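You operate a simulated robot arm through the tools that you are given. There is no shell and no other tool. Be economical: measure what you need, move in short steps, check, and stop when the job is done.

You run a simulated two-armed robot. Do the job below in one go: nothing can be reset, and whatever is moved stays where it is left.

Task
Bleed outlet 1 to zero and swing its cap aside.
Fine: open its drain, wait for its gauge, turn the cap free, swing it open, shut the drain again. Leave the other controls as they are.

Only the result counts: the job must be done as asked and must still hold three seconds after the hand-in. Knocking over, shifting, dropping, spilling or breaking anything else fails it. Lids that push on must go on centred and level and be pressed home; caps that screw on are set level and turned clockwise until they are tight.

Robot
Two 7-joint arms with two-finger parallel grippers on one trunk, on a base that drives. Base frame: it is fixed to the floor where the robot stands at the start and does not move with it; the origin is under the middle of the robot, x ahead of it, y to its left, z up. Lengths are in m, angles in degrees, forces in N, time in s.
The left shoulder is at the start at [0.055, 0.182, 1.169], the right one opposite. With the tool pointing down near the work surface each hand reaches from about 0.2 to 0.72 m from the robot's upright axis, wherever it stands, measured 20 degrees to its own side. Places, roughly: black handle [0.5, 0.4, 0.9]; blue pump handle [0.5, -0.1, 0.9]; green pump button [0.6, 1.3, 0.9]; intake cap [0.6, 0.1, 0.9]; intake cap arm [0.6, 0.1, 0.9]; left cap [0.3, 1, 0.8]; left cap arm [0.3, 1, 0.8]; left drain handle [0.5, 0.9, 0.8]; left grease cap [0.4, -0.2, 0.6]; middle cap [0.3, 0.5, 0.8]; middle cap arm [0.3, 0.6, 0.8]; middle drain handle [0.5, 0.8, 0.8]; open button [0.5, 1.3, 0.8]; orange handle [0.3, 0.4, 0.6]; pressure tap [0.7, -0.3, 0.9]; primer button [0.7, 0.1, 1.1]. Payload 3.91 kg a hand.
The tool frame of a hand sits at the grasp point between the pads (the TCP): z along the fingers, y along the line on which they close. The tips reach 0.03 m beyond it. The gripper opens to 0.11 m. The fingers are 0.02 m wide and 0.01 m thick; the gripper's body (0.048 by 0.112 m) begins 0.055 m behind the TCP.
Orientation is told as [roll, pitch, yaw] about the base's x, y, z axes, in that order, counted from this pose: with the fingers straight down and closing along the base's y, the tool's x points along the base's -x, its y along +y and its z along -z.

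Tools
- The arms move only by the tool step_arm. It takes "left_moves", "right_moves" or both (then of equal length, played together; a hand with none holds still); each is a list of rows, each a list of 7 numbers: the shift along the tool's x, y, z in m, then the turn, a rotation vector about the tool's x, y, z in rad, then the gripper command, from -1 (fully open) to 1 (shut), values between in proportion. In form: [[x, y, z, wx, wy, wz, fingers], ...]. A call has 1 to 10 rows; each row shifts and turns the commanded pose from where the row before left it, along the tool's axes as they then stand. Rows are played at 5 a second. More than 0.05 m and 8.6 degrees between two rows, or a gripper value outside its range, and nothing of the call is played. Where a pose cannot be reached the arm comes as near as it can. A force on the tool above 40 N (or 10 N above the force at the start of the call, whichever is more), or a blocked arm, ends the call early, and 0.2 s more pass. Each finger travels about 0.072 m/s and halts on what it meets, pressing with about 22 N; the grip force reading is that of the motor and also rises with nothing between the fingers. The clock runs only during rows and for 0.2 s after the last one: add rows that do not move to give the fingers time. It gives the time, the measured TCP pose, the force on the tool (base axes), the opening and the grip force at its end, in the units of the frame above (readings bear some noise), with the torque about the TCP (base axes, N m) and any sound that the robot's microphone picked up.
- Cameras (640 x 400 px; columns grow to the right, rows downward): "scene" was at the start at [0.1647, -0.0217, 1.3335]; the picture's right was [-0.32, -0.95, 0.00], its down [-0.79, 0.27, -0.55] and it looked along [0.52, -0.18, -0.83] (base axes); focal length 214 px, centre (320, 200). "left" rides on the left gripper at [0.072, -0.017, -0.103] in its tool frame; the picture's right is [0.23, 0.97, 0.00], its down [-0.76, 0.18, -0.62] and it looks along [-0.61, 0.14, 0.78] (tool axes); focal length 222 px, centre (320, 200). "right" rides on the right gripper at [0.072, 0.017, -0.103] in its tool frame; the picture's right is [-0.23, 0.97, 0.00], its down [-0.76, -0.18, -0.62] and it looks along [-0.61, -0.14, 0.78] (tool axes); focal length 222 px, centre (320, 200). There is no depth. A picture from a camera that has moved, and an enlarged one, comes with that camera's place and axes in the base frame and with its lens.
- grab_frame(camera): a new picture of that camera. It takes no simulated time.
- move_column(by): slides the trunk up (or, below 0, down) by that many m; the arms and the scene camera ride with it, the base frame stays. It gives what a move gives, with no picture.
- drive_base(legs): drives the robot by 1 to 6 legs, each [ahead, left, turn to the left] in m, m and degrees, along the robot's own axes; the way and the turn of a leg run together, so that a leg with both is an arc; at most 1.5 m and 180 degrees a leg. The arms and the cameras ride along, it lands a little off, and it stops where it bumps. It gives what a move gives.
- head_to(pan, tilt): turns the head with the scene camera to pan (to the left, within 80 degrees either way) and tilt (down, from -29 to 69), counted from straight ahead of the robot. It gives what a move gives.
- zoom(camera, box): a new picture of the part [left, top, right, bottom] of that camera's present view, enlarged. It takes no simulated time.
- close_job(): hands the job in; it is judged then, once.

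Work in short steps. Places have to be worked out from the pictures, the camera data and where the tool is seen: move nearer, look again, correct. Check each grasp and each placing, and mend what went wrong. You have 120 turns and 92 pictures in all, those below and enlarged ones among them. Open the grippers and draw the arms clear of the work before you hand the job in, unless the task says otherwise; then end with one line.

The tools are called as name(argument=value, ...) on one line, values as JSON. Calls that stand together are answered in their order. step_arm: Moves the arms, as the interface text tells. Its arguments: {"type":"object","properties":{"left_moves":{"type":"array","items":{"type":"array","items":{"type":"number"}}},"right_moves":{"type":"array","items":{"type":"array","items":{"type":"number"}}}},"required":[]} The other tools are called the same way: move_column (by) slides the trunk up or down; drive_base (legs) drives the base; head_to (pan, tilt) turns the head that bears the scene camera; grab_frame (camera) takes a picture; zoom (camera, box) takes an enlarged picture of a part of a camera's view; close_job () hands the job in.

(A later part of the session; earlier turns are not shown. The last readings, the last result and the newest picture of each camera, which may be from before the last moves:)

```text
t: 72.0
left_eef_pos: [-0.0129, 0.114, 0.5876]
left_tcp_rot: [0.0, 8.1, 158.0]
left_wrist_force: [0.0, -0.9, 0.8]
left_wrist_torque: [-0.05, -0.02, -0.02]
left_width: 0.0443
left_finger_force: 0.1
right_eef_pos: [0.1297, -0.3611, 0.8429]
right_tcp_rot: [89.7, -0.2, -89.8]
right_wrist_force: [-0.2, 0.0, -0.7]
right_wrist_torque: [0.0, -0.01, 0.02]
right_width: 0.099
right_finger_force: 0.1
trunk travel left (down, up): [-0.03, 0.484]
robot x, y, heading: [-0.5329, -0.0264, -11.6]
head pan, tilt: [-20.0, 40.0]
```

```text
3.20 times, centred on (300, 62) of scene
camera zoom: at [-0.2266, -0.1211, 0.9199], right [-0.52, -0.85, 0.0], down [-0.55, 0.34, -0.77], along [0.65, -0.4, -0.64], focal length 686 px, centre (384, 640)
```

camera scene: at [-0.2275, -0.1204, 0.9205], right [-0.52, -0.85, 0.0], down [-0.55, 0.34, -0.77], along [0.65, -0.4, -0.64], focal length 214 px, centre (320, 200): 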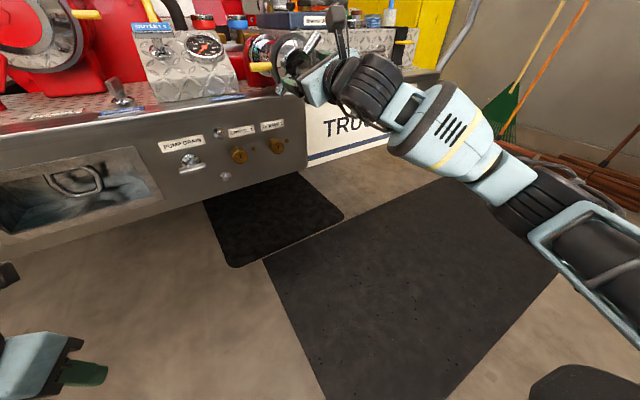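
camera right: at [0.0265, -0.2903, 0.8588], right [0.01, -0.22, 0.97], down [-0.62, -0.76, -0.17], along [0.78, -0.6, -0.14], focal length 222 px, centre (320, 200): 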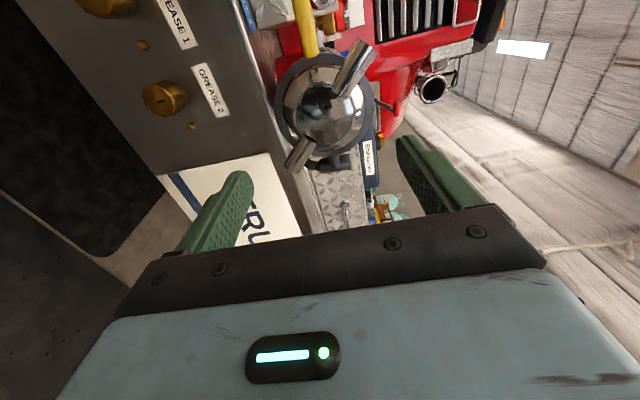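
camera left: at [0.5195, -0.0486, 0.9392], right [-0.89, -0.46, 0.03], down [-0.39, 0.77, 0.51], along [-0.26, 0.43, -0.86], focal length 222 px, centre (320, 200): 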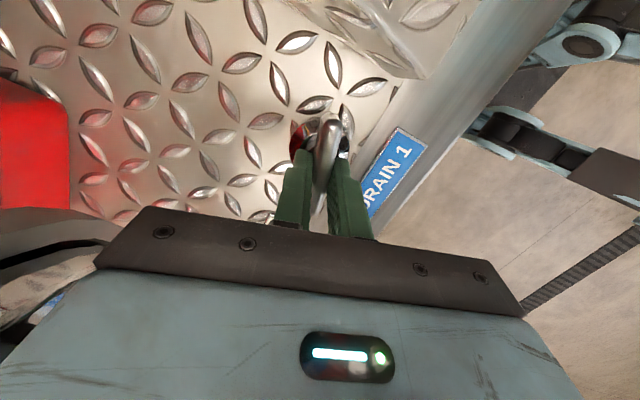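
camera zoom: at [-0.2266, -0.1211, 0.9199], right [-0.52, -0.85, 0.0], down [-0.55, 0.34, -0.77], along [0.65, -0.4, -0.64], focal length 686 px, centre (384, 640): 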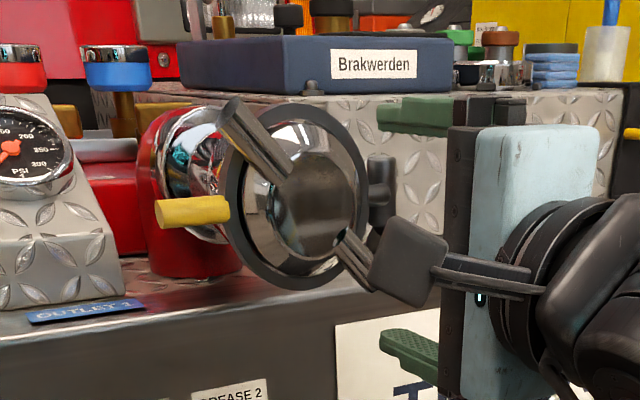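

The lugs have turned about 75–90°. The yellow tab is at about [0.288, -0.290, 0.844]. I bring the right hand in with fingers closing vertically on the tab.

step_arm(right_moves=[[0.04, 0, 0, 0, 0, 0, 0.1], [0.039, 0, 0, 0, 0, 0, 0.1], [0, 0, 0.04, 0, 0, 0, 0.1], [0, 0, 0.04, 0, 0, 0, 0.1], [0, 0, 0.03, 0, 0, 0, 0.1]])

grab_frame(camera="right")

zoom(camera="scene", box=[200, 0, 400, 125])

```text
t: 73.2
left_eef_pos: [-0.0131, 0.1135, 0.5895]
left_tcp_rot: [-0.1, 8.0, 158.0]
left_wrist_force: [0.5, 0.5, 0.2]
left_wrist_torque: [0.01, 0.02, 0.0]
left_width: 0.0437
left_finger_force: 0.1
right_eef_pos: [0.225, -0.3533, 0.8435]
right_tcp_rot: [89.5, -0.4, -89.6]
right_wrist_force: [-15.5, 0.0, -3.3]
right_wrist_torque: [0.04, -0.31, 0.15]
right_width: 0.0483
right_finger_force: 0.0
right hand out of reach, approached as far as the arm can: row 1, 2, 3, 4, 5
trunk travel left (down, up): [-0.03, 0.484]
robot x, y, heading: [-0.5394, -0.0322, -11.8]
head pan, tilt: [-20.0, 40.0]
```

```text
36 pictures are left
camera right: at [0.1214, -0.2829, 0.86], right [0.01, -0.22, 0.98], down [-0.62, -0.77, -0.17], along [0.79, -0.6, -0.14], focal length 222 px, centre (320, 200)
```

right: 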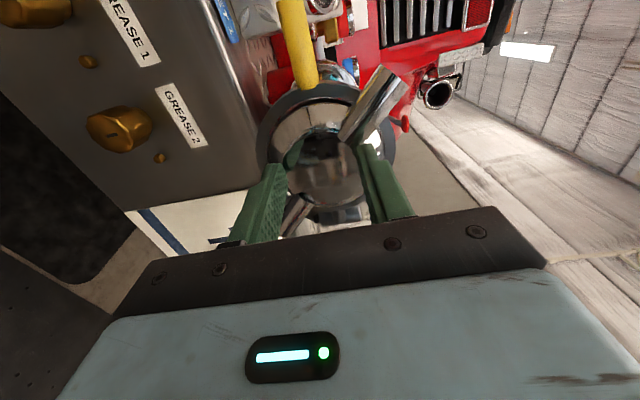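

```text
3.20 times, centred on (300, 62) of scene
camera zoom: at [-0.2281, -0.1214, 0.9203], right [-0.52, -0.85, 0.0], down [-0.55, 0.34, -0.77], along [0.65, -0.4, -0.64], focal length 686 px, centre (384, 640)
```

zoom: 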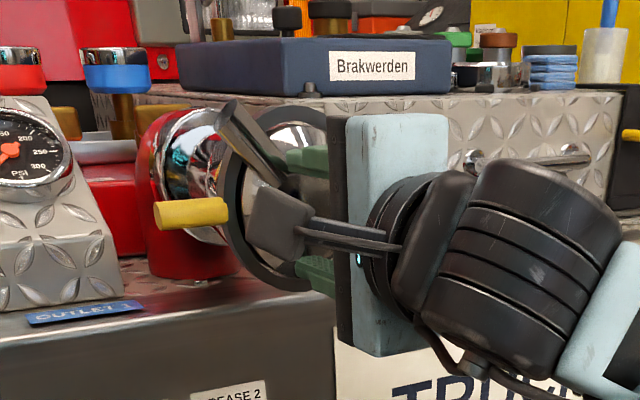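

Sideways is out of the wrist's range, so I retreat and shift the base left 0.075 m instead.

step_arm(right_moves=[[0, 0, -0.04, 0, 0, 0, 0.1], [0, 0, -0.04, 0, 0, 0, 0.1], [0, 0, -0.02, 0, 0, 0, 0.1]])

drive_base(legs=[[0, 0.075, 0]])

```text
t: 74.0
left_eef_pos: [-0.012, 0.1134, 0.5879]
left_tcp_rot: [-0.2, 8.0, 158.0]
left_wrist_force: [0.3, 0.4, -0.3]
left_wrist_torque: [0.02, 0.03, -0.03]
left_width: 0.0441
left_finger_force: 0.1
right_eef_pos: [0.1263, -0.3561, 0.8425]
right_tcp_rot: [89.6, -0.4, -89.9]
right_wrist_force: [0.4, -0.6, -0.2]
right_wrist_torque: [-0.02, -0.01, 0.0]
right_width: 0.0495
right_finger_force: 0.0
trunk travel left (down, up): [-0.03, 0.484]
robot x, y, heading: [-0.5344, -0.0295, -11.3]
head pan, tilt: [-20.0, 40.0]
```

```text
t: 75.3
left_eef_pos: [0.0021, 0.1862, 0.5873]
left_tcp_rot: [-0.1, 8.0, 157.9]
left_wrist_force: [-0.2, 0.3, -0.6]
left_wrist_torque: [-0.02, -0.01, -0.01]
left_width: 0.044
left_finger_force: 0.1
right_eef_pos: [0.1396, -0.2833, 0.8424]
right_tcp_rot: [89.5, -0.3, -89.9]
right_wrist_force: [-0.5, -0.2, 0.0]
right_wrist_torque: [0.03, 0.0, -0.01]
right_width: 0.0492
right_finger_force: 0.0
trunk travel left (down, up): [-0.03, 0.484]
robot x, y, heading: [-0.5192, 0.0435, -11.6]
head pan, tilt: [-20.0, 40.0]
```

Now in line with the tab at y ≈ -0.283. I advance straight in.

step_arm(right_moves=[[0, 0, 0.04, 0, 0, 0, 0.1], [0, 0, 0.04, 0, 0, 0, 0.1], [0, 0, 0.035, 0, 0, 0, 0.1], [0, 0, 0.02, 0, 0, 0, 0.1]])

grab_frame(camera="right")

zoom(camera="scene", box=[200, 0, 440, 150])

```text
t: 76.3
left_eef_pos: [0.003, 0.1858, 0.5883]
left_tcp_rot: [-0.1, 7.9, 157.9]
left_wrist_force: [0.4, 1.0, -0.4]
left_wrist_torque: [0.0, -0.04, -0.01]
left_width: 0.0441
left_finger_force: 0.2
right_eef_pos: [0.2734, -0.2838, 0.8437]
right_tcp_rot: [89.6, -0.3, -89.9]
right_wrist_force: [-0.2, 0.1, -1.0]
right_wrist_torque: [0.04, -0.01, 0.04]
right_width: 0.0495
right_finger_force: 0.1
trunk travel left (down, up): [-0.03, 0.484]
robot x, y, heading: [-0.5206, 0.0401, -11.5]
head pan, tilt: [-20.0, 40.0]
```

```text
34 pictures are left
camera right: at [0.1707, -0.2122, 0.8589], right [0.01, -0.22, 0.98], down [-0.62, -0.76, -0.17], along [0.78, -0.61, -0.14], focal length 222 px, centre (320, 200)
```

right: 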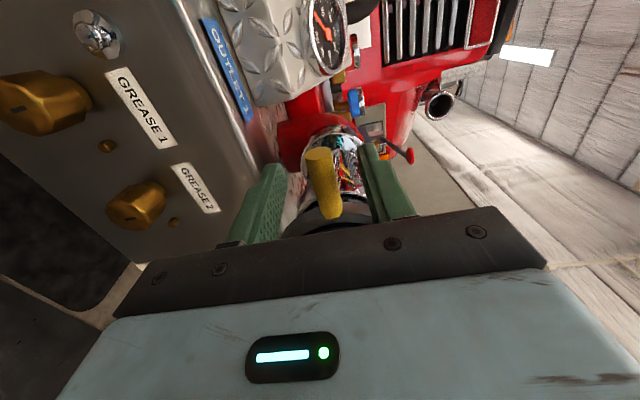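

```text
2.67 times, centred on (320, 75) of scene
camera zoom: at [-0.2118, -0.0489, 0.9199], right [-0.52, -0.85, 0.0], down [-0.55, 0.34, -0.77], along [0.65, -0.4, -0.64], focal length 572 px, centre (320, 533)
```

zoom: 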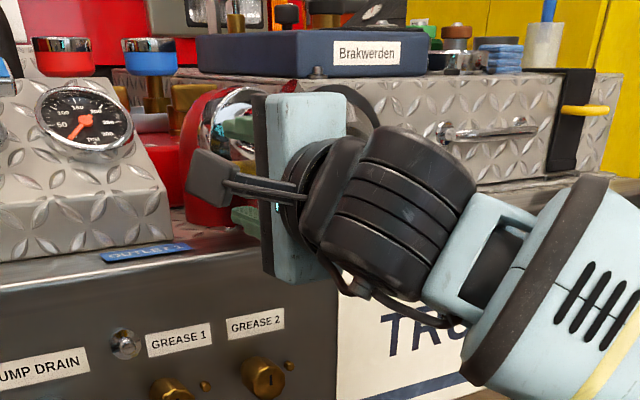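

The tab is between the fingers. I close and pull gently back.

step_arm(right_moves=[[0, 0, 0, 0, 0, 0, 0.6], [0, 0, 0, 0, 0, 0, 1], [0, 0, 0, 0, 0, 0, 1], [0, 0, -0.01, 0, 0, 0, 1], [0, 0, -0.01, 0, 0, 0, 1], [-0.002, 0, -0.01, 0, 0, 0, 1]])

grab_frame(camera="right")

```text
t: 77.8
left_eef_pos: [0.0017, 0.1852, 0.5881]
left_tcp_rot: [-0.1, 8.0, 157.8]
left_wrist_force: [-0.5, -0.2, -0.9]
left_wrist_torque: [0.0, -0.01, 0.01]
left_width: 0.0436
left_finger_force: 0.0
right_eef_pos: [0.2435, -0.2863, 0.8439]
right_tcp_rot: [89.7, -0.4, -90.0]
right_wrist_force: [10.6, -8.6, 17.4]
right_wrist_torque: [0.43, -0.19, 1.13]
right_width: 0.0157
right_finger_force: 45.2
trunk travel left (down, up): [-0.03, 0.484]
robot x, y, heading: [-0.5218, 0.0431, -11.6]
head pan, tilt: [-20.0, 40.0]
```

```text
32 pictures are left
camera right: at [0.1408, -0.2152, 0.8608], right [0.0, -0.22, 0.98], down [-0.62, -0.76, -0.17], along [0.78, -0.61, -0.14], focal length 222 px, centre (320, 200)
```

right: 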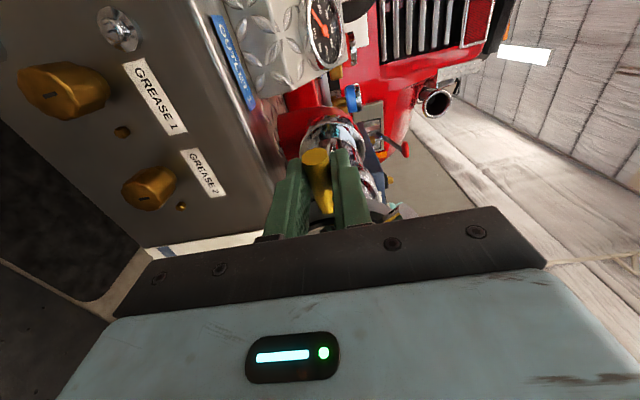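

The cap swings with the tab. I follow the hinge arc in small steps.

step_arm(right_moves=[[-0.008, 0, -0.019, 0, 0, 0, 1], [-0.0105, 0, -0.0176, 0, 0, 0, 1], [-0.013, 0, -0.016, 0, 0, 0, 1], [-0.0145, 0, -0.014, 0, 0, 0, 1]])

grab_frame(camera="right")

zoom(camera="scene", box=[200, 0, 440, 150])

```text
t: 78.8
left_eef_pos: [0.0007, 0.1871, 0.5894]
left_tcp_rot: [0.1, 8.1, 158.0]
left_wrist_force: [-0.4, 0.0, 0.5]
left_wrist_torque: [-0.03, 0.0, -0.01]
left_width: 0.0436
left_finger_force: 0.1
right_eef_pos: [0.1777, -0.3247, 0.8446]
right_tcp_rot: [89.8, -0.5, -89.2]
right_wrist_force: [-12.2, 21.9, 8.8]
right_wrist_torque: [0.38, 0.07, 1.21]
right_width: 0.0158
right_finger_force: 45.1
trunk travel left (down, up): [-0.03, 0.484]
robot x, y, heading: [-0.5222, 0.0426, -11.4]
head pan, tilt: [-20.0, 40.0]
```

```text
31 pictures are left
camera right: at [0.0729, -0.2555, 0.8605], right [0.01, -0.22, 0.98], down [-0.61, -0.77, -0.17], along [0.79, -0.6, -0.14], focal length 222 px, centre (320, 200)
```

right: 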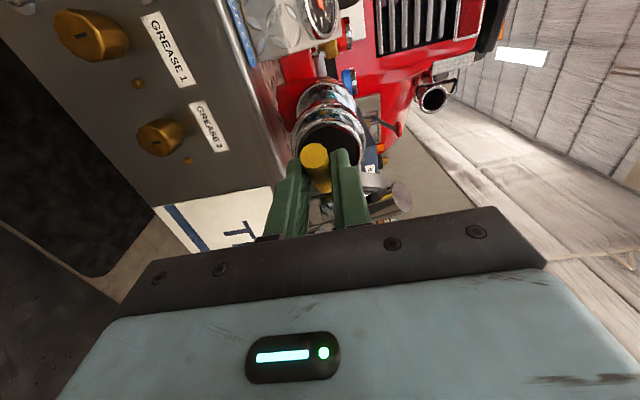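

```text
2.67 times, centred on (320, 75) of scene
camera zoom: at [-0.2138, -0.0465, 0.9207], right [-0.52, -0.85, 0.0], down [-0.55, 0.33, -0.77], along [0.65, -0.4, -0.64], focal length 572 px, centre (320, 533)
```

zoom: 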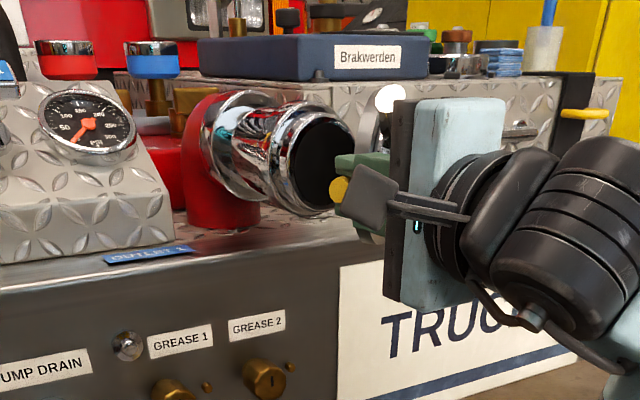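

The outlet mouth is open. I keep pulling along the arc.

step_arm(right_moves=[[-0.015, 0, -0.012, 0, 0, 0, 1], [-0.016, 0, -0.01, 0, 0, 0, 1], [-0.017, 0, -0.008, 0, 0, 0, 1]])

grab_frame(camera="right")

```text
t: 79.5
left_eef_pos: [0.0013, 0.1852, 0.5885]
left_tcp_rot: [0.0, 8.1, 157.9]
left_wrist_force: [0.0, -1.1, 1.1]
left_wrist_torque: [0.03, -0.04, 0.02]
left_width: 0.0441
left_finger_force: 0.1
right_eef_pos: [0.1473, -0.3805, 0.8445]
right_tcp_rot: [89.8, -0.4, -89.9]
right_wrist_force: [-7.2, 11.1, 8.6]
right_wrist_torque: [0.16, -0.24, 1.29]
right_width: 0.0158
right_finger_force: 45.1
trunk travel left (down, up): [-0.03, 0.484]
robot x, y, heading: [-0.519, 0.0412, -11.7]
head pan, tilt: [-20.0, 40.0]
```

```text
29 pictures are left
camera right: at [0.0438, -0.3085, 0.8609], right [0.0, -0.22, 0.98], down [-0.62, -0.76, -0.17], along [0.78, -0.61, -0.14], focal length 222 px, centre (320, 200)
```

right: 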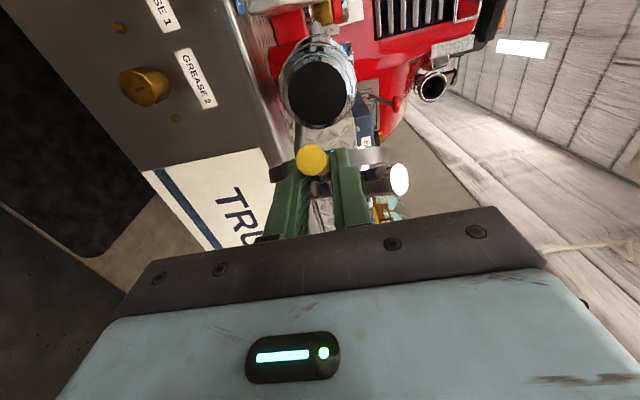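

About 70° open. I continue sideways past 90°.

step_arm(right_moves=[[-0.02, 0, -0.005, 0, 0, 0, 1], [-0.02, 0, -0.003, 0, 0, 0, 1], [-0.02, 0, 0, 0, 0, 0, 1], [-0.02, 0, 0.001, 0, 0, 0, 1]])

grab_frame(camera="right")

zoom(camera="scene", box=[200, 0, 440, 150])

```text
t: 80.5
left_eef_pos: [0.0012, 0.1861, 0.5896]
left_tcp_rot: [0.0, 8.0, 157.9]
left_wrist_force: [0.1, -0.8, 0.5]
left_wrist_torque: [0.03, 0.01, -0.01]
left_width: 0.0441
left_finger_force: 0.0
right_eef_pos: [0.1393, -0.459, 0.8453]
right_tcp_rot: [89.8, -0.6, -89.9]
right_wrist_force: [-9.7, 8.7, 7.7]
right_wrist_torque: [0.08, -0.15, 1.41]
right_width: 0.0152
right_finger_force: 45.4
trunk travel left (down, up): [-0.03, 0.484]
robot x, y, heading: [-0.5165, 0.044, -11.5]
head pan, tilt: [-20.0, 40.0]
```

```text
28 pictures are left
camera right: at [0.0368, -0.3876, 0.8608], right [0.0, -0.22, 0.98], down [-0.62, -0.76, -0.17], along [0.78, -0.61, -0.14], focal length 222 px, centre (320, 200)
```

right: 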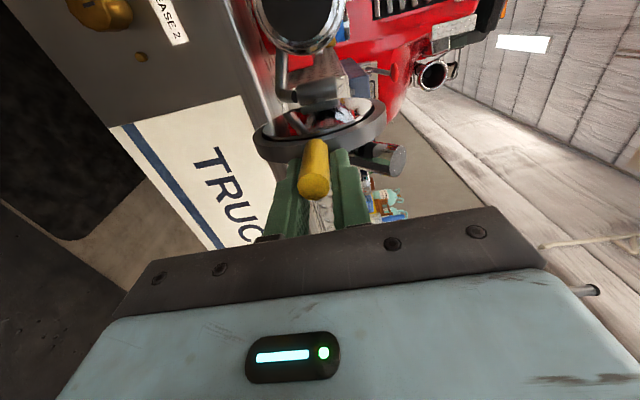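

```text
2.67 times, centred on (320, 75) of scene
camera zoom: at [-0.2131, -0.048, 0.9204], right [-0.52, -0.85, 0.0], down [-0.55, 0.34, -0.77], along [0.65, -0.4, -0.64], focal length 572 px, centre (320, 533)
```

zoom: 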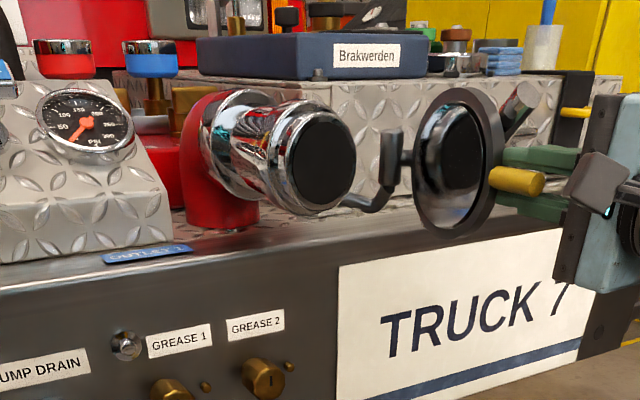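

The cap is open about 100°. A little further, then I release and back off to see it stays.

step_arm(right_moves=[[-0.02, 0, 0.004, 0, 0, 0, 1], [-0.015, 0, 0.005, 0, 0, 0, 1], [0, 0, 0, 0, 0, 0, 0.4], [0, 0, 0, 0, 0, 0, 0.1], [0, 0, -0.03, 0, 0, 0, 0.1], [0, 0, -0.04, 0, 0, 0, 0.1], [0, 0, -0.04, 0, 0, 0, 0.1], [0, 0, -0.02, 0, 0, 0, 0.1]])

zoom(camera="scene", box=[140, 0, 420, 175])

```text
t: 82.3
left_eef_pos: [0.0023, 0.1859, 0.588]
left_tcp_rot: [0.0, 7.9, 157.9]
left_wrist_force: [0.0, 0.3, -0.2]
left_wrist_torque: [-0.01, 0.01, -0.01]
left_width: 0.0438
left_finger_force: 0.1
right_eef_pos: [0.0197, -0.495, 0.8448]
right_tcp_rot: [89.6, -0.4, -89.7]
right_wrist_force: [-0.6, 0.3, -0.4]
right_wrist_torque: [0.01, 0.0, 0.01]
right_width: 0.0493
right_finger_force: 0.1
trunk travel left (down, up): [-0.03, 0.484]
robot x, y, heading: [-0.5211, 0.0425, -11.8]
head pan, tilt: [-20.0, 40.0]
```

```text
2.29 times, centred on (280, 88) of scene
camera zoom: at [-0.2119, -0.0488, 0.9199], right [-0.52, -0.85, 0.0], down [-0.55, 0.34, -0.77], along [0.65, -0.4, -0.64], focal length 490 px, centre (411, 457)
```

zoom: 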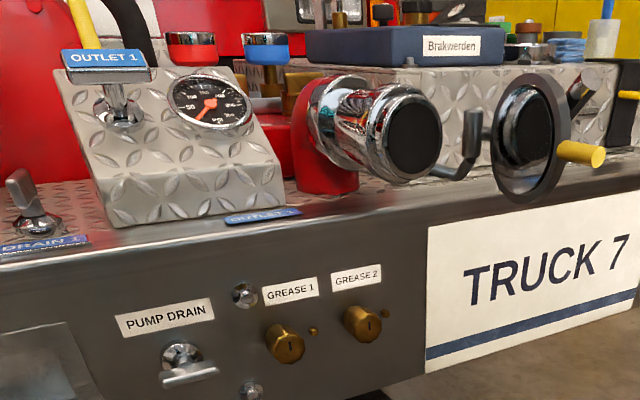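

Cap is open about 110° and stays; gauge reads 0. Now shut the drain: raise the trunk first, well clear of the cap.

move_column(by=0.4)

drive_base(legs=[[0, 0, 11.7]])

step_arm(right_moves=[[0, 0, -0.04, 0.14, 0, 0, -0.5], [0, 0, -0.04, 0.14, 0, 0, -0.5], [0, 0, -0.04, 0.14, 0, 0, -0.5], [0, 0, -0.04, 0.14, 0, 0, -0.5], [0, 0, -0.03, 0.14, 0, 0, -0.5], [0, 0, -0.02, 0.14, 0, 0, -0.5], [0, 0, 0, 0.14, 0, 0, -0.5], [0, 0, 0, 0.14, 0, 0, -0.5]])

```text
t: 86.2
left_eef_pos: [0.003, 0.1858, 0.9881]
left_tcp_rot: [-0.1, 7.9, 158.0]
left_wrist_force: [0.3, 0.1, 0.2]
left_wrist_torque: [0.01, 0.01, 0.01]
left_width: 0.0439
left_finger_force: 0.1
right_eef_pos: [0.0196, -0.496, 1.2447]
right_tcp_rot: [89.6, -0.5, -90.0]
right_wrist_force: [-0.2, -0.5, 0.5]
right_wrist_torque: [-0.01, -0.03, 0.0]
right_width: 0.0493
right_finger_force: 0.0
trunk travel left (down, up): [-0.43, 0.084]
robot x, y, heading: [-0.5202, 0.041, -11.8]
head pan, tilt: [-20.0, 40.0]
```

```text
t: 87.3
left_eef_pos: [-0.0361, 0.2863, 0.9885]
left_tcp_rot: [-0.1, 7.9, 169.3]
left_wrist_force: [0.1, -0.3, 0.3]
left_wrist_torque: [-0.01, 0.02, -0.01]
left_width: 0.044
left_finger_force: 0.1
right_eef_pos: [0.117, -0.3778, 1.2447]
right_tcp_rot: [89.5, -0.4, -78.3]
right_wrist_force: [0.3, 0.0, -0.2]
right_wrist_torque: [0.0, -0.02, 0.02]
right_width: 0.0497
right_finger_force: 0.1
trunk travel left (down, up): [-0.43, 0.084]
robot x, y, heading: [-0.5199, 0.0404, -0.2]
head pan, tilt: [-20.0, 40.0]
```

```text
t: 89.1
left_eef_pos: [-0.0373, 0.2878, 0.9892]
left_tcp_rot: [-0.1, 7.9, 169.2]
left_wrist_force: [0.4, -0.5, 0.0]
left_wrist_torque: [0.0, 0.02, 0.03]
left_width: 0.044
left_finger_force: 0.1
right_eef_pos: [-0.0756, -0.415, 1.3056]
right_tcp_rot: [25.4, -0.3, -78.4]
right_wrist_force: [-0.5, 0.2, 0.4]
right_wrist_torque: [-0.03, -0.02, -0.01]
right_width: 0.0827
right_finger_force: 0.1
trunk travel left (down, up): [-0.43, 0.084]
robot x, y, heading: [-0.5219, 0.0459, -0.3]
head pan, tilt: [-20.0, 40.0]
```

Right hand is parked high. Now drive to line up the left hand with the drain, keeping the body behind the open cap.

drive_base(legs=[[0, -0.295, 0], [0.41, 0, 0]])

head_to(pan=-10, tilt=50)

grab_frame(camera="scene")

```text
t: 94.5
left_eef_pos: [0.3675, -0.0063, 0.9891]
left_tcp_rot: [-0.1, 7.9, 169.8]
left_wrist_force: [0.1, -0.6, 0.3]
left_wrist_torque: [-0.02, 0.01, -0.01]
left_width: 0.044
left_finger_force: 0.1
right_eef_pos: [0.3351, -0.7099, 1.3077]
right_tcp_rot: [25.6, -0.4, -78.1]
right_wrist_force: [-0.6, -0.4, -0.5]
right_wrist_torque: [0.0, -0.02, -0.01]
right_width: 0.0826
right_finger_force: 0.2
trunk travel left (down, up): [-0.43, 0.084]
robot x, y, heading: [-0.1142, -0.2528, 0.4]
head pan, tilt: [-20.0, 40.0]
```

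```text
t: 95.2
left_eef_pos: [0.367, -0.0067, 0.9891]
left_tcp_rot: [-0.1, 8.0, 169.8]
left_wrist_force: [-0.7, -0.3, -0.1]
left_wrist_torque: [-0.03, 0.01, 0.0]
left_width: 0.044
left_finger_force: 0.1
right_eef_pos: [0.3354, -0.7112, 1.3067]
right_tcp_rot: [25.5, -0.4, -77.8]
right_wrist_force: [0.1, -0.5, -1.1]
right_wrist_torque: [0.01, 0.02, -0.02]
right_width: 0.0824
right_finger_force: 0.1
trunk travel left (down, up): [-0.43, 0.084]
robot x, y, heading: [-0.1183, -0.2547, 0.4]
head pan, tilt: [-10.0, 50.0]
```

```text
25 pictures are left
camera scene: at [0.059, -0.2659, 1.3421], right [-0.17, -0.99, 0.0], down [-0.75, 0.13, -0.64], along [0.63, -0.11, -0.77], focal length 214 px, centre (320, 200)
```

scene: 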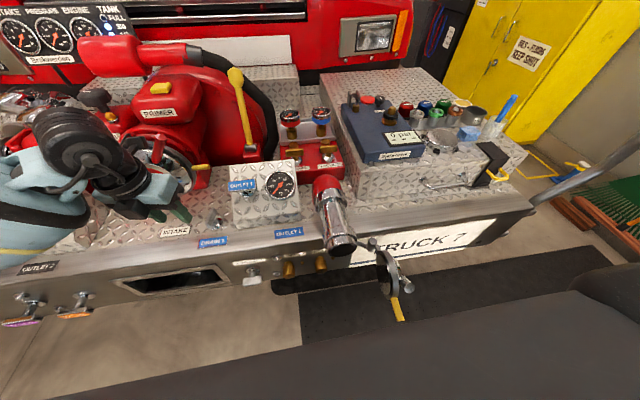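

Cap is well clear. I move the left hand back over the drain handle.

step_arm(left_moves=[[0.0377, -0.0075, 0.0053, 0, 0, 0, 0.15], [0.0377, -0.0075, 0.0053, 0, 0, 0, 0.15], [0.0377, -0.0075, 0.0053, 0, 0, 0, 0.15], [0, 0, 0, 0, 0, 0, 0.15]])

grab_frame(camera="left")

```text
t: 96.2
left_eef_pos: [0.4853, -0.0039, 0.9888]
left_tcp_rot: [-0.1, 8.0, 169.9]
left_wrist_force: [-0.6, 0.5, -0.2]
left_wrist_torque: [0.02, -0.04, 0.0]
left_width: 0.0466
left_finger_force: 0.0
right_eef_pos: [0.3352, -0.7093, 1.3077]
right_tcp_rot: [25.5, -0.4, -77.8]
right_wrist_force: [0.0, -0.9, 1.0]
right_wrist_torque: [-0.02, -0.02, -0.01]
right_width: 0.0827
right_finger_force: 0.0
trunk travel left (down, up): [-0.43, 0.084]
robot x, y, heading: [-0.1179, -0.2573, 0.3]
head pan, tilt: [-10.0, 50.0]
```

```text
24 pictures are left
camera left: at [0.5442, 0.0018, 1.1023], right [0.05, -1.0, 0.03], down [-0.86, -0.03, 0.51], along [-0.51, -0.05, -0.86], focal length 222 px, centre (320, 200)
```

left: 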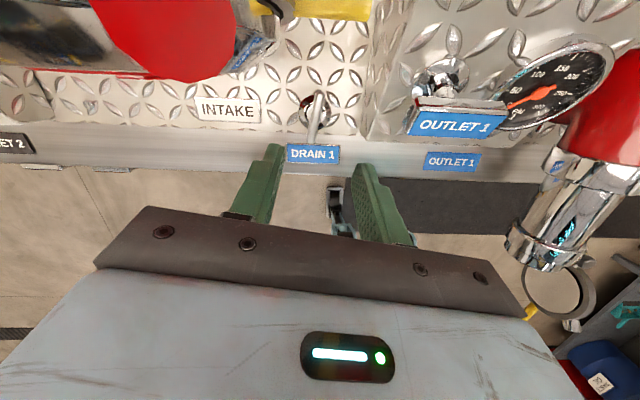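

The bar sits between the finger lines. I descend, then close.

step_arm(left_moves=[[-0.0056, 0, 0.04, 0, 0, 0, 0.15], [-0.0056, 0, 0.04, 0, 0, 0, 0.15], [-0.0056, 0, 0.04, 0, 0, 0, 0.15], [-0.0056, 0, 0.04, 0, 0, 0, 0.15], [0, 0, 0, 0, 0, 0, 0.15], [0, 0, 0, 0, 0, 0, 0.6], [0, 0, 0, 0, 0, 0, 1], [0, 0, 0, 0, 0, 0, 1]])

grab_frame(camera="left")

```text
t: 98.0
left_eef_pos: [0.4837, -0.0023, 0.8277]
left_tcp_rot: [-0.1, 8.0, 170.0]
left_wrist_force: [0.7, 3.4, -1.7]
left_wrist_torque: [-0.22, -0.29, 0.02]
left_width: 0.0121
left_finger_force: 45.0
right_eef_pos: [0.3357, -0.7099, 1.3065]
right_tcp_rot: [25.5, -0.4, -77.9]
right_wrist_force: [0.6, 0.1, -0.2]
right_wrist_torque: [-0.02, -0.03, 0.01]
right_width: 0.0826
right_finger_force: 0.1
trunk travel left (down, up): [-0.43, 0.084]
robot x, y, heading: [-0.1135, -0.2526, 0.6]
head pan, tilt: [-10.0, 50.0]
```

```text
23 pictures are left
camera left: at [0.5425, 0.0041, 0.9405], right [0.05, -1.0, 0.03], down [-0.86, -0.03, 0.51], along [-0.51, -0.05, -0.86], focal length 222 px, centre (320, 200)
```

left: 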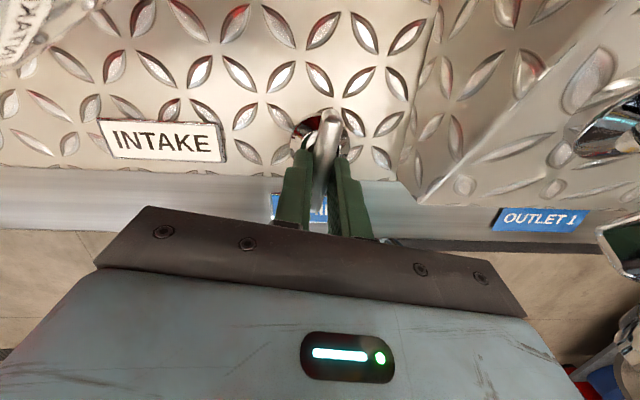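

Clean grip. I turn it back clockwise.

step_arm(left_moves=[[0, -0.0012, 0, -0.02, 0, 0.14, 1], [0, -0.0012, 0, -0.02, 0, 0.14, 1], [0, -0.0012, 0, -0.02, 0, 0.14, 1], [0, -0.0012, 0, -0.02, 0, 0.14, 1], [0, -0.0012, 0, -0.02, 0, 0.14, 1]])

step_arm(left_moves=[[0, -0.0012, 0, -0.02, 0, 0.14, 1], [0, -0.0012, 0, -0.02, 0, 0.14, 1], [0, -0.0012, 0, -0.02, 0, 0.14, 1], [0, -0.0012, 0, -0.02, 0, 0.14, 1]])

grab_frame(camera="left")

```text
t: 99.2
left_eef_pos: [0.4864, 0.0042, 0.8279]
left_tcp_rot: [0.0, 7.9, 129.1]
left_wrist_force: [-10.4, 4.8, 7.5]
left_wrist_torque: [-0.17, -0.1, -0.06]
left_width: 0.0117
left_finger_force: 44.7
right_eef_pos: [0.3337, -0.7099, 1.3074]
right_tcp_rot: [25.5, -0.3, -77.8]
right_wrist_force: [0.1, -0.1, 0.2]
right_wrist_torque: [0.0, 0.02, -0.01]
right_width: 0.0826
right_finger_force: 0.0
trunk travel left (down, up): [-0.43, 0.084]
robot x, y, heading: [-0.1144, -0.2537, 0.4]
head pan, tilt: [-10.0, 50.0]
```

```text
t: 100.2
left_eef_pos: [0.4882, 0.0046, 0.8262]
left_tcp_rot: [-0.3, 8.4, 97.5]
left_wrist_force: [-25.9, 1.7, -5.7]
left_wrist_torque: [-1.86, -9.22, 5.16]
left_width: 0.0117
left_finger_force: 45.0
right_eef_pos: [0.3318, -0.7093, 1.3075]
right_tcp_rot: [25.7, -0.4, -77.9]
right_wrist_force: [-0.3, 0.8, -0.8]
right_wrist_torque: [0.0, -0.01, -0.01]
right_width: 0.0826
right_finger_force: 0.0
trunk travel left (down, up): [-0.43, 0.084]
robot x, y, heading: [-0.1121, -0.2567, 0.3]
head pan, tilt: [-10.0, 50.0]
```

```text
22 pictures are left
camera left: at [0.5126, -0.05, 0.9409], right [-0.94, -0.35, 0.03], down [-0.29, 0.81, 0.5], along [-0.2, 0.46, -0.86], focal length 222 px, centre (320, 200)
```

left: 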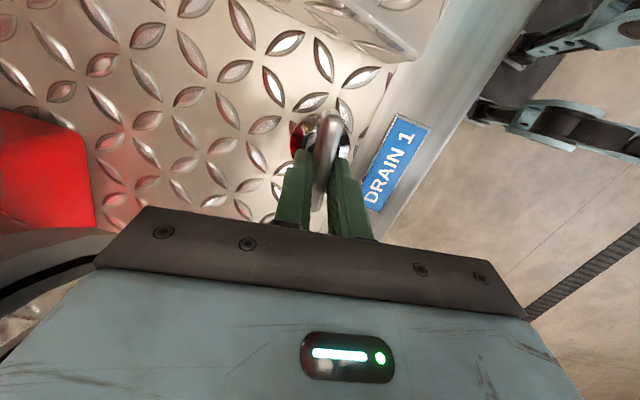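

High torque with the reaction offset far above the hand suggests the forearm is touching the intake side. I ease back, release, lift, and check the bar's angle.

step_arm(left_moves=[[0, 0.001, 0, 0.012, 0, -0.08, 1], [0, 0, 0, 0, 0, 0, 0.5], [0, 0, 0, 0, 0, 0, 0.25], [0.0056, 0, -0.04, 0, 0, 0, 0.25], [0.0056, 0, -0.04, 0, 0, 0, 0.25], [0.0056, 0, -0.04, 0, 0, 0, 0.25]])

grab_frame(camera="left")

grab_frame(camera="scene")

```text
t: 101.6
left_eef_pos: [0.4892, 0.005, 0.9486]
left_tcp_rot: [0.1, 7.9, 101.7]
left_wrist_force: [-8.0, 2.5, -0.5]
left_wrist_torque: [-0.22, -0.78, 0.34]
left_width: 0.0412
left_finger_force: 0.0
right_eef_pos: [0.3345, -0.71, 1.3064]
right_tcp_rot: [25.6, -0.4, -77.9]
right_wrist_force: [0.4, -0.6, -0.3]
right_wrist_torque: [-0.01, 0.01, 0.02]
right_width: 0.0827
right_finger_force: 0.1
trunk travel left (down, up): [-0.43, 0.084]
robot x, y, heading: [-0.1144, -0.2549, 0.1]
head pan, tilt: [-10.0, 50.0]
```

```text
21 pictures are left
camera left: at [0.5179, -0.0481, 1.0619], right [-0.91, -0.42, 0.03], down [-0.34, 0.79, 0.51], along [-0.24, 0.45, -0.86], focal length 222 px, centre (320, 200)
```

left: 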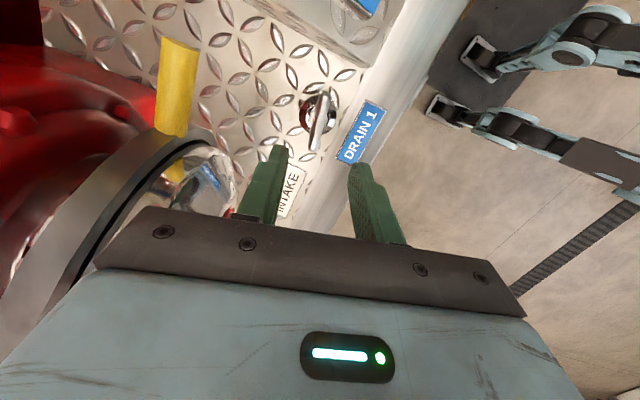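

```text
20 pictures are left
camera scene: at [0.0576, -0.2655, 1.3422], right [-0.17, -0.99, 0.0], down [-0.75, 0.13, -0.64], along [0.63, -0.11, -0.77], focal length 214 px, centre (320, 200)
```

scene: 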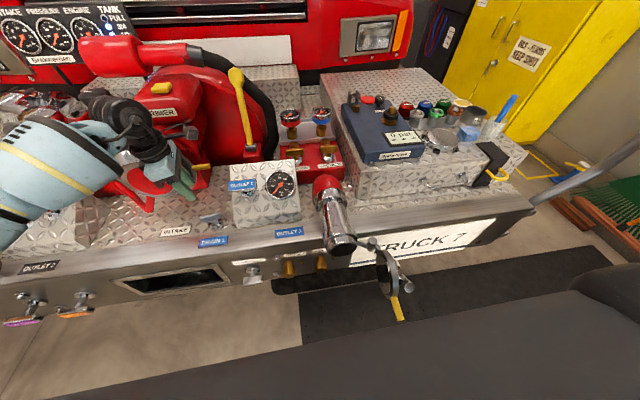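

I zoom on the handle to measure its remaining angle.

zoom(camera="scene", box=[180, 200, 244, 240])

zoom(camera="left", box=[280, 75, 360, 125])

zoom(camera="scene", box=[20, 80, 240, 218])

```text
10.00 times, centred on (212, 220) of scene
camera zoom: at [0.0576, -0.2655, 1.3422], right [-0.17, -0.99, 0.0], down [-0.75, 0.13, -0.64], along [0.63, -0.11, -0.77], focal length 2145 px, centre (1400, 0)
```

zoom: 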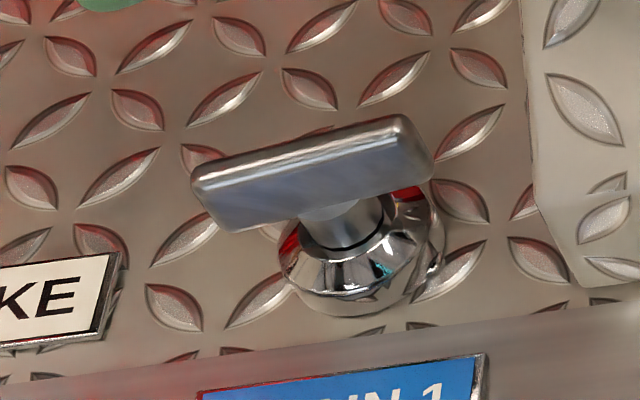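

```text
8.00 times, centred on (320, 100) of left
camera zoom: at [0.5179, -0.0481, 1.0619], right [-0.91, -0.42, 0.03], down [-0.34, 0.79, 0.51], along [-0.24, 0.45, -0.86], focal length 1777 px, centre (320, 1000)
```

zoom: 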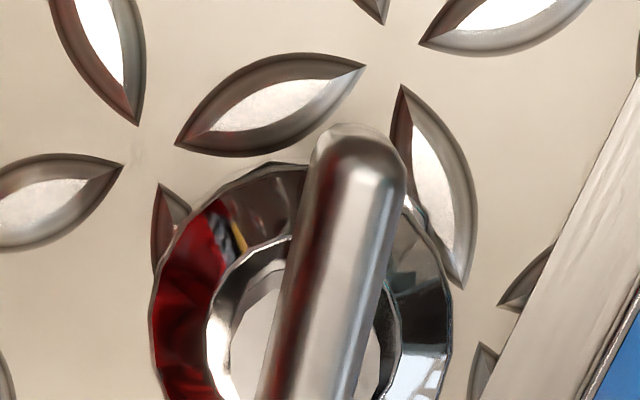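

```text
2.90 times, centred on (130, 149) of scene
camera zoom: at [0.0576, -0.2655, 1.3422], right [-0.17, -0.99, 0.0], down [-0.75, 0.13, -0.64], along [0.63, -0.11, -0.77], focal length 622 px, centre (871, 348)
```

zoom: 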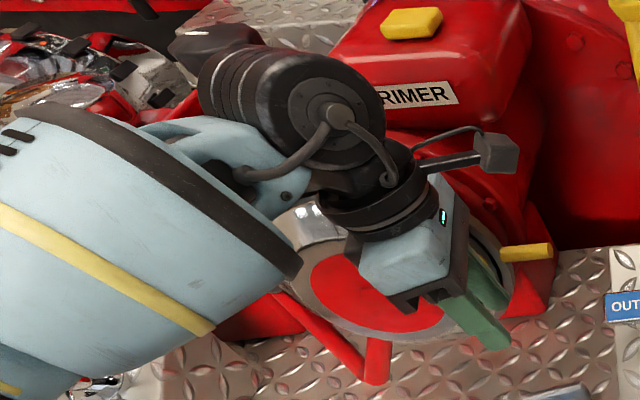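

The bar is still about 13° short of closed. Originally it lay exactly along y. I return the hand to the comfortable yaw (~166°), close the fingers, and will push the bar's +y end toward +x with them.

step_arm(left_moves=[[0, 0.001, 0, 0.02, 0, -0.14, 0.25], [0, 0, 0, 0.02, 0, -0.14, 0.25], [0, 0, 0, 0.02, 0, -0.14, 1], [0, 0, 0, 0.02, 0, -0.14, 1], [0, 0, 0, 0.02, 0, -0.14, 1], [0, 0, 0, 0.02, 0, -0.14, 1], [0, 0, 0, 0.02, 0, -0.14, 1], [0, 0, 0, 0.02, 0, -0.14, 1]])

```text
t: 103.4
left_eef_pos: [0.4878, 0.004, 0.9483]
left_tcp_rot: [-0.1, 8.0, 166.5]
left_wrist_force: [-0.2, 0.3, -0.2]
left_wrist_torque: [0.01, -0.01, 0.02]
left_width: 0.0
left_finger_force: 22.0
right_eef_pos: [0.3352, -0.7101, 1.3061]
right_tcp_rot: [25.5, -0.4, -77.8]
right_wrist_force: [1.0, -1.6, 0.1]
right_wrist_torque: [0.03, -0.01, 0.02]
right_width: 0.0825
right_finger_force: 0.1
trunk travel left (down, up): [-0.43, 0.084]
robot x, y, heading: [-0.1128, -0.2545, 0.6]
head pan, tilt: [-10.0, 50.0]
```

Shift to the robot side of the bar's +y end and descend.

step_arm(left_moves=[[-0.0398, -0.0047, -0.0056, 0, 0, 0, 1], [-0.0056, 0, 0.04, 0, 0, 0, 1], [-0.0056, 0, 0.04, 0, 0, 0, 1], [-0.0056, 0, 0.04, 0, 0, 0, 1], [0, 0, 0, 0, 0, 0, 1]])

grab_frame(camera="left")

```text
t: 104.6
left_eef_pos: [0.452, 0.0163, 0.8271]
left_tcp_rot: [-0.1, 8.0, 166.4]
left_wrist_force: [0.1, 0.1, 1.1]
left_wrist_torque: [-0.02, -0.03, 0.03]
left_width: 0.0
left_finger_force: 22.3
right_eef_pos: [0.3345, -0.7102, 1.3072]
right_tcp_rot: [25.5, -0.4, -77.9]
right_wrist_force: [0.6, -0.2, 0.0]
right_wrist_torque: [0.01, -0.03, 0.03]
right_width: 0.0825
right_finger_force: 0.1
trunk travel left (down, up): [-0.43, 0.084]
robot x, y, heading: [-0.1159, -0.2558, 0.4]
head pan, tilt: [-10.0, 50.0]
```

```text
16 pictures are left
camera left: at [0.5114, 0.0186, 0.94], right [-0.01, -1.0, 0.03], down [-0.86, 0.03, 0.51], along [-0.51, -0.02, -0.86], focal length 222 px, centre (320, 200)
```

left: 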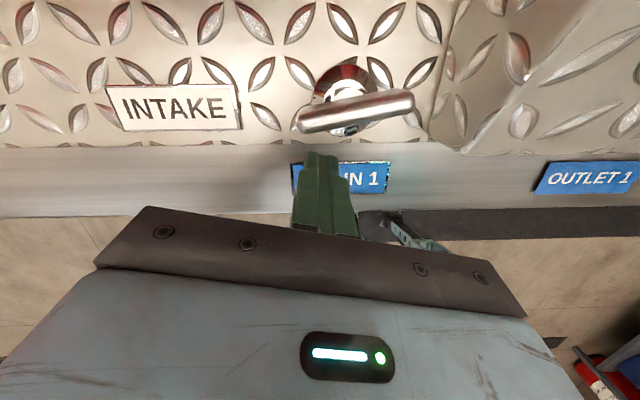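

Fingertips sit just robot-side of the bar's +y end. I push forward in small steps until the stop.

step_arm(left_moves=[[0.0058, -0.0014, 0.0008, 0, 0, 0, 1], [0.0048, -0.0012, 0.0007, 0, 0, 0, 1], [0.0048, -0.0012, 0.0007, 0, 0, 0, 1], [0.0039, -0.0009, 0.0005, 0, 0, 0, 1], [0, 0, 0, 0, 0, 0, 1]])

grab_frame(camera="left")

```text
t: 105.8
left_eef_pos: [0.4696, 0.0174, 0.8262]
left_tcp_rot: [-0.1, 7.8, 166.4]
left_wrist_force: [-15.1, 4.9, 3.0]
left_wrist_torque: [0.14, 0.39, 0.17]
left_width: 0.0
left_finger_force: 22.3
right_eef_pos: [0.3339, -0.7099, 1.3068]
right_tcp_rot: [25.6, -0.4, -77.9]
right_wrist_force: [-0.3, 0.2, 0.3]
right_wrist_torque: [0.0, 0.05, 0.02]
right_width: 0.0823
right_finger_force: 0.1
trunk travel left (down, up): [-0.43, 0.084]
robot x, y, heading: [-0.1138, -0.2529, 0.6]
head pan, tilt: [-10.0, 50.0]
```

```text
15 pictures are left
camera left: at [0.5298, 0.0199, 0.9393], right [-0.01, -1.0, 0.03], down [-0.86, 0.02, 0.51], along [-0.51, -0.02, -0.86], focal length 222 px, centre (320, 200)
```

left: 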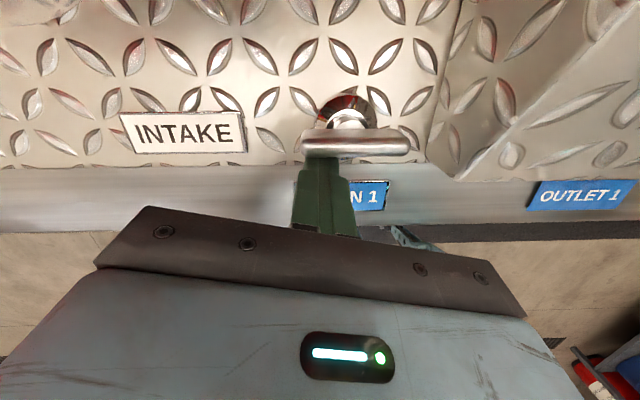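

The bar is practically along y now. A few more millimetres to be sure it's against its closed stop.

step_arm(left_moves=[[0.0029, -0.0007, 0.0004, 0, 0, 0, 1], [0.0029, -0.0007, 0.0004, 0, 0, 0, 1], [0, 0, 0, 0, 0, 0, 1]])

zoom(camera="left", box=[270, 80, 430, 180])

```text
t: 106.4
left_eef_pos: [0.4693, 0.0177, 0.8257]
left_tcp_rot: [-0.1, 7.0, 166.2]
left_wrist_force: [-21.1, 1.3, 13.6]
left_wrist_torque: [0.08, 0.4, 0.13]
left_width: 0.0
left_finger_force: 21.8
right_eef_pos: [0.3329, -0.7104, 1.3073]
right_tcp_rot: [25.6, -0.4, -77.8]
right_wrist_force: [-0.4, 0.4, 0.8]
right_wrist_torque: [0.01, 0.06, 0.0]
right_width: 0.0828
right_finger_force: 0.1
trunk travel left (down, up): [-0.43, 0.084]
robot x, y, heading: [-0.1132, -0.2557, 0.3]
head pan, tilt: [-10.0, 50.0]
stopped in row 3 (left hand): the force on the tool passed its limit at 41 N (the readings are from after the stop); the commanded pose is now the measured one
```

```text
4.00 times, centred on (350, 130) of left
camera zoom: at [0.5318, 0.0194, 0.9384], right [-0.01, -1.0, 0.03], down [-0.85, 0.02, 0.52], along [-0.53, -0.02, -0.85], focal length 888 px, centre (200, 480)
```

zoom: 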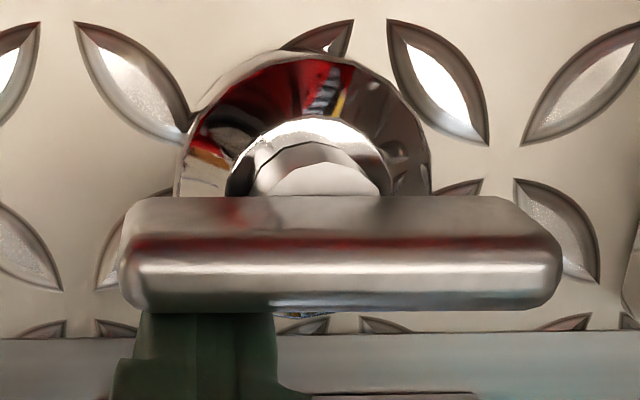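

It's against the hard stop and aligned with y: the drain is shut. I back the left hand off, lift it and pull back.

step_arm(left_moves=[[-0.0144, 0.0035, -0.002, 0, 0, 0, 1], [0.0056, 0, -0.04, 0, 0, 0, 1], [0.0056, 0, -0.04, 0, 0, 0, 1], [0.0056, 0, -0.04, 0, 0, 0, -0.5], [0.0056, 0, -0.04, 0, 0, 0, -0.5]])

drive_base(legs=[[-0.3, 0, 0]])

step_arm(left_moves=[[0, 0, 0, 0, 0, 0, -1], [0, 0, 0, 0, 0, 0, -1], [0, 0, 0, 0, 0, 0, -1]], right_moves=[[0, 0, 0, 0, 0, 0, -1], [0, 0, 0, 0, 0, 0, -1], [0, 0, 0, 0, 0, 0, -1]])

grab_frame(camera="scene")

```text
t: 107.6
left_eef_pos: [0.4618, 0.0155, 0.9884]
left_tcp_rot: [-0.2, 7.0, 166.3]
left_wrist_force: [-0.6, 0.2, -0.3]
left_wrist_torque: [0.02, 0.0, 0.0]
left_width: 0.0817
left_finger_force: 0.6
right_eef_pos: [0.3348, -0.71, 1.3065]
right_tcp_rot: [25.5, -0.5, -77.9]
right_wrist_force: [0.5, 0.4, -0.6]
right_wrist_torque: [0.03, -0.02, 0.03]
right_width: 0.0825
right_finger_force: 0.1
trunk travel left (down, up): [-0.43, 0.084]
robot x, y, heading: [-0.1168, -0.2539, 0.3]
head pan, tilt: [-10.0, 50.0]
```

```text
t: 109.7
left_eef_pos: [0.1631, 0.0154, 0.9873]
left_tcp_rot: [-0.2, 7.2, 166.4]
left_wrist_force: [-1.2, 0.3, 0.6]
left_wrist_torque: [0.01, 0.01, 0.02]
left_width: 0.0824
left_finger_force: 0.1
right_eef_pos: [0.0365, -0.7125, 1.3064]
right_tcp_rot: [25.5, -0.4, -77.9]
right_wrist_force: [-0.2, -0.2, 0.2]
right_wrist_torque: [0.02, 0.0, 0.0]
right_width: 0.0823
right_finger_force: 0.1
trunk travel left (down, up): [-0.43, 0.084]
robot x, y, heading: [-0.4139, -0.2536, 0.4]
head pan, tilt: [-10.0, 50.0]
```

```text
t: 110.5
left_eef_pos: [0.1636, 0.0138, 0.986]
left_tcp_rot: [-0.1, 7.1, 166.3]
left_wrist_force: [-0.4, -0.1, 1.1]
left_wrist_torque: [0.03, -0.03, 0.03]
left_width: 0.11
left_finger_force: 0.1
right_eef_pos: [0.0372, -0.7118, 1.3064]
right_tcp_rot: [25.4, -0.4, -78.0]
right_wrist_force: [-0.2, -0.1, 0.3]
right_wrist_torque: [-0.02, 0.02, -0.03]
right_width: 0.11
right_finger_force: 0.0
trunk travel left (down, up): [-0.43, 0.084]
robot x, y, heading: [-0.4088, -0.2576, 0.2]
head pan, tilt: [-10.0, 50.0]
```

```text
13 pictures are left
camera scene: at [-0.239, -0.2679, 1.342], right [-0.17, -0.99, 0.0], down [-0.76, 0.13, -0.64], along [0.63, -0.11, -0.77], focal length 214 px, centre (320, 200)
```

scene: 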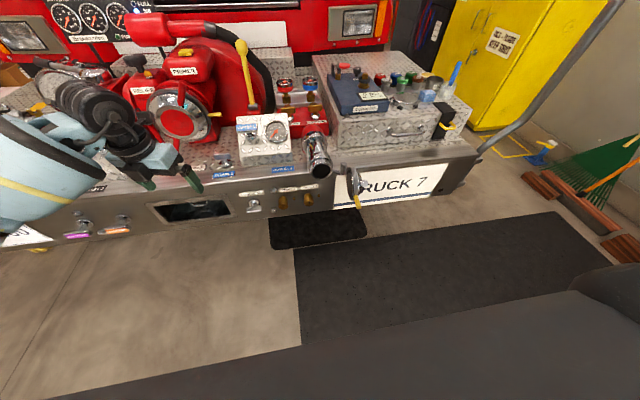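

The floor stream has stopped. One final zoom checks the gauge, handle and cap.

zoom(camera="scene", box=[190, 100, 382, 220])

zoom(camera="scene", box=[120, 40, 232, 110])

```text
3.33 times, centred on (286, 160) of scene
camera zoom: at [-0.239, -0.2679, 1.342], right [-0.17, -0.99, 0.0], down [-0.76, 0.13, -0.64], along [0.63, -0.11, -0.77], focal length 715 px, centre (433, 333)
```

zoom: 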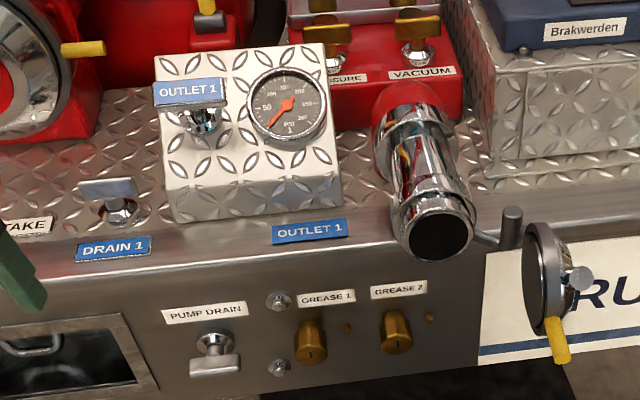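

```text
5.71 times, centred on (176, 75) of scene
camera zoom: at [-0.239, -0.2679, 1.342], right [-0.17, -0.99, 0.0], down [-0.76, 0.13, -0.64], along [0.63, -0.11, -0.77], focal length 1226 px, centre (1143, 914)
```

zoom: 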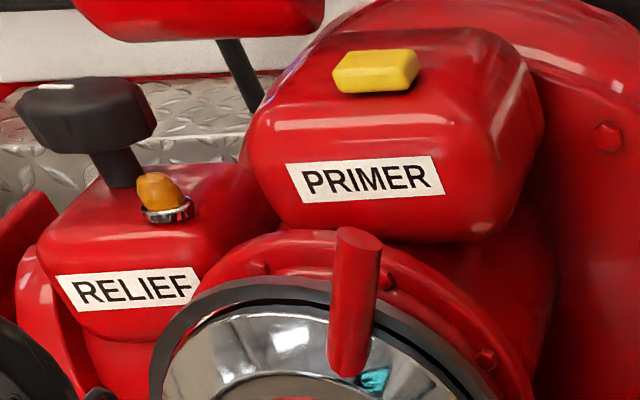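

Gauge zero, drain shut and cap aside. However, comparing with the earlier views, the red intake-cap lug seems turned from where it was; the hand or camera stalk may have nudged it when lifting off the drain. I look at the whole intake cap.

zoom(camera="scene", box=[136, 72, 232, 148])

```text
5.26 times, centred on (184, 110) of scene
camera zoom: at [-0.239, -0.2679, 1.342], right [-0.17, -0.99, 0.0], down [-0.76, 0.13, -0.64], along [0.63, -0.11, -0.77], focal length 1129 px, centre (1036, 674)
```

zoom: 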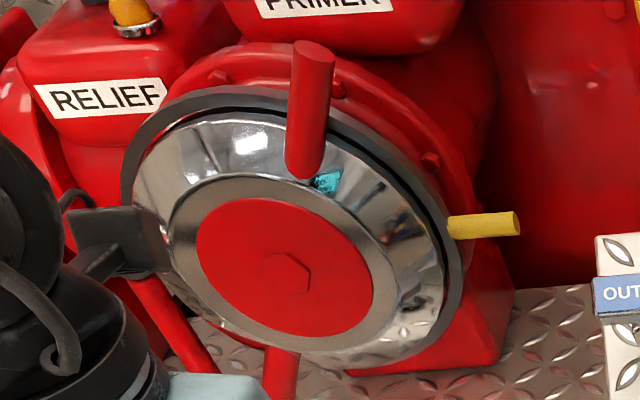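

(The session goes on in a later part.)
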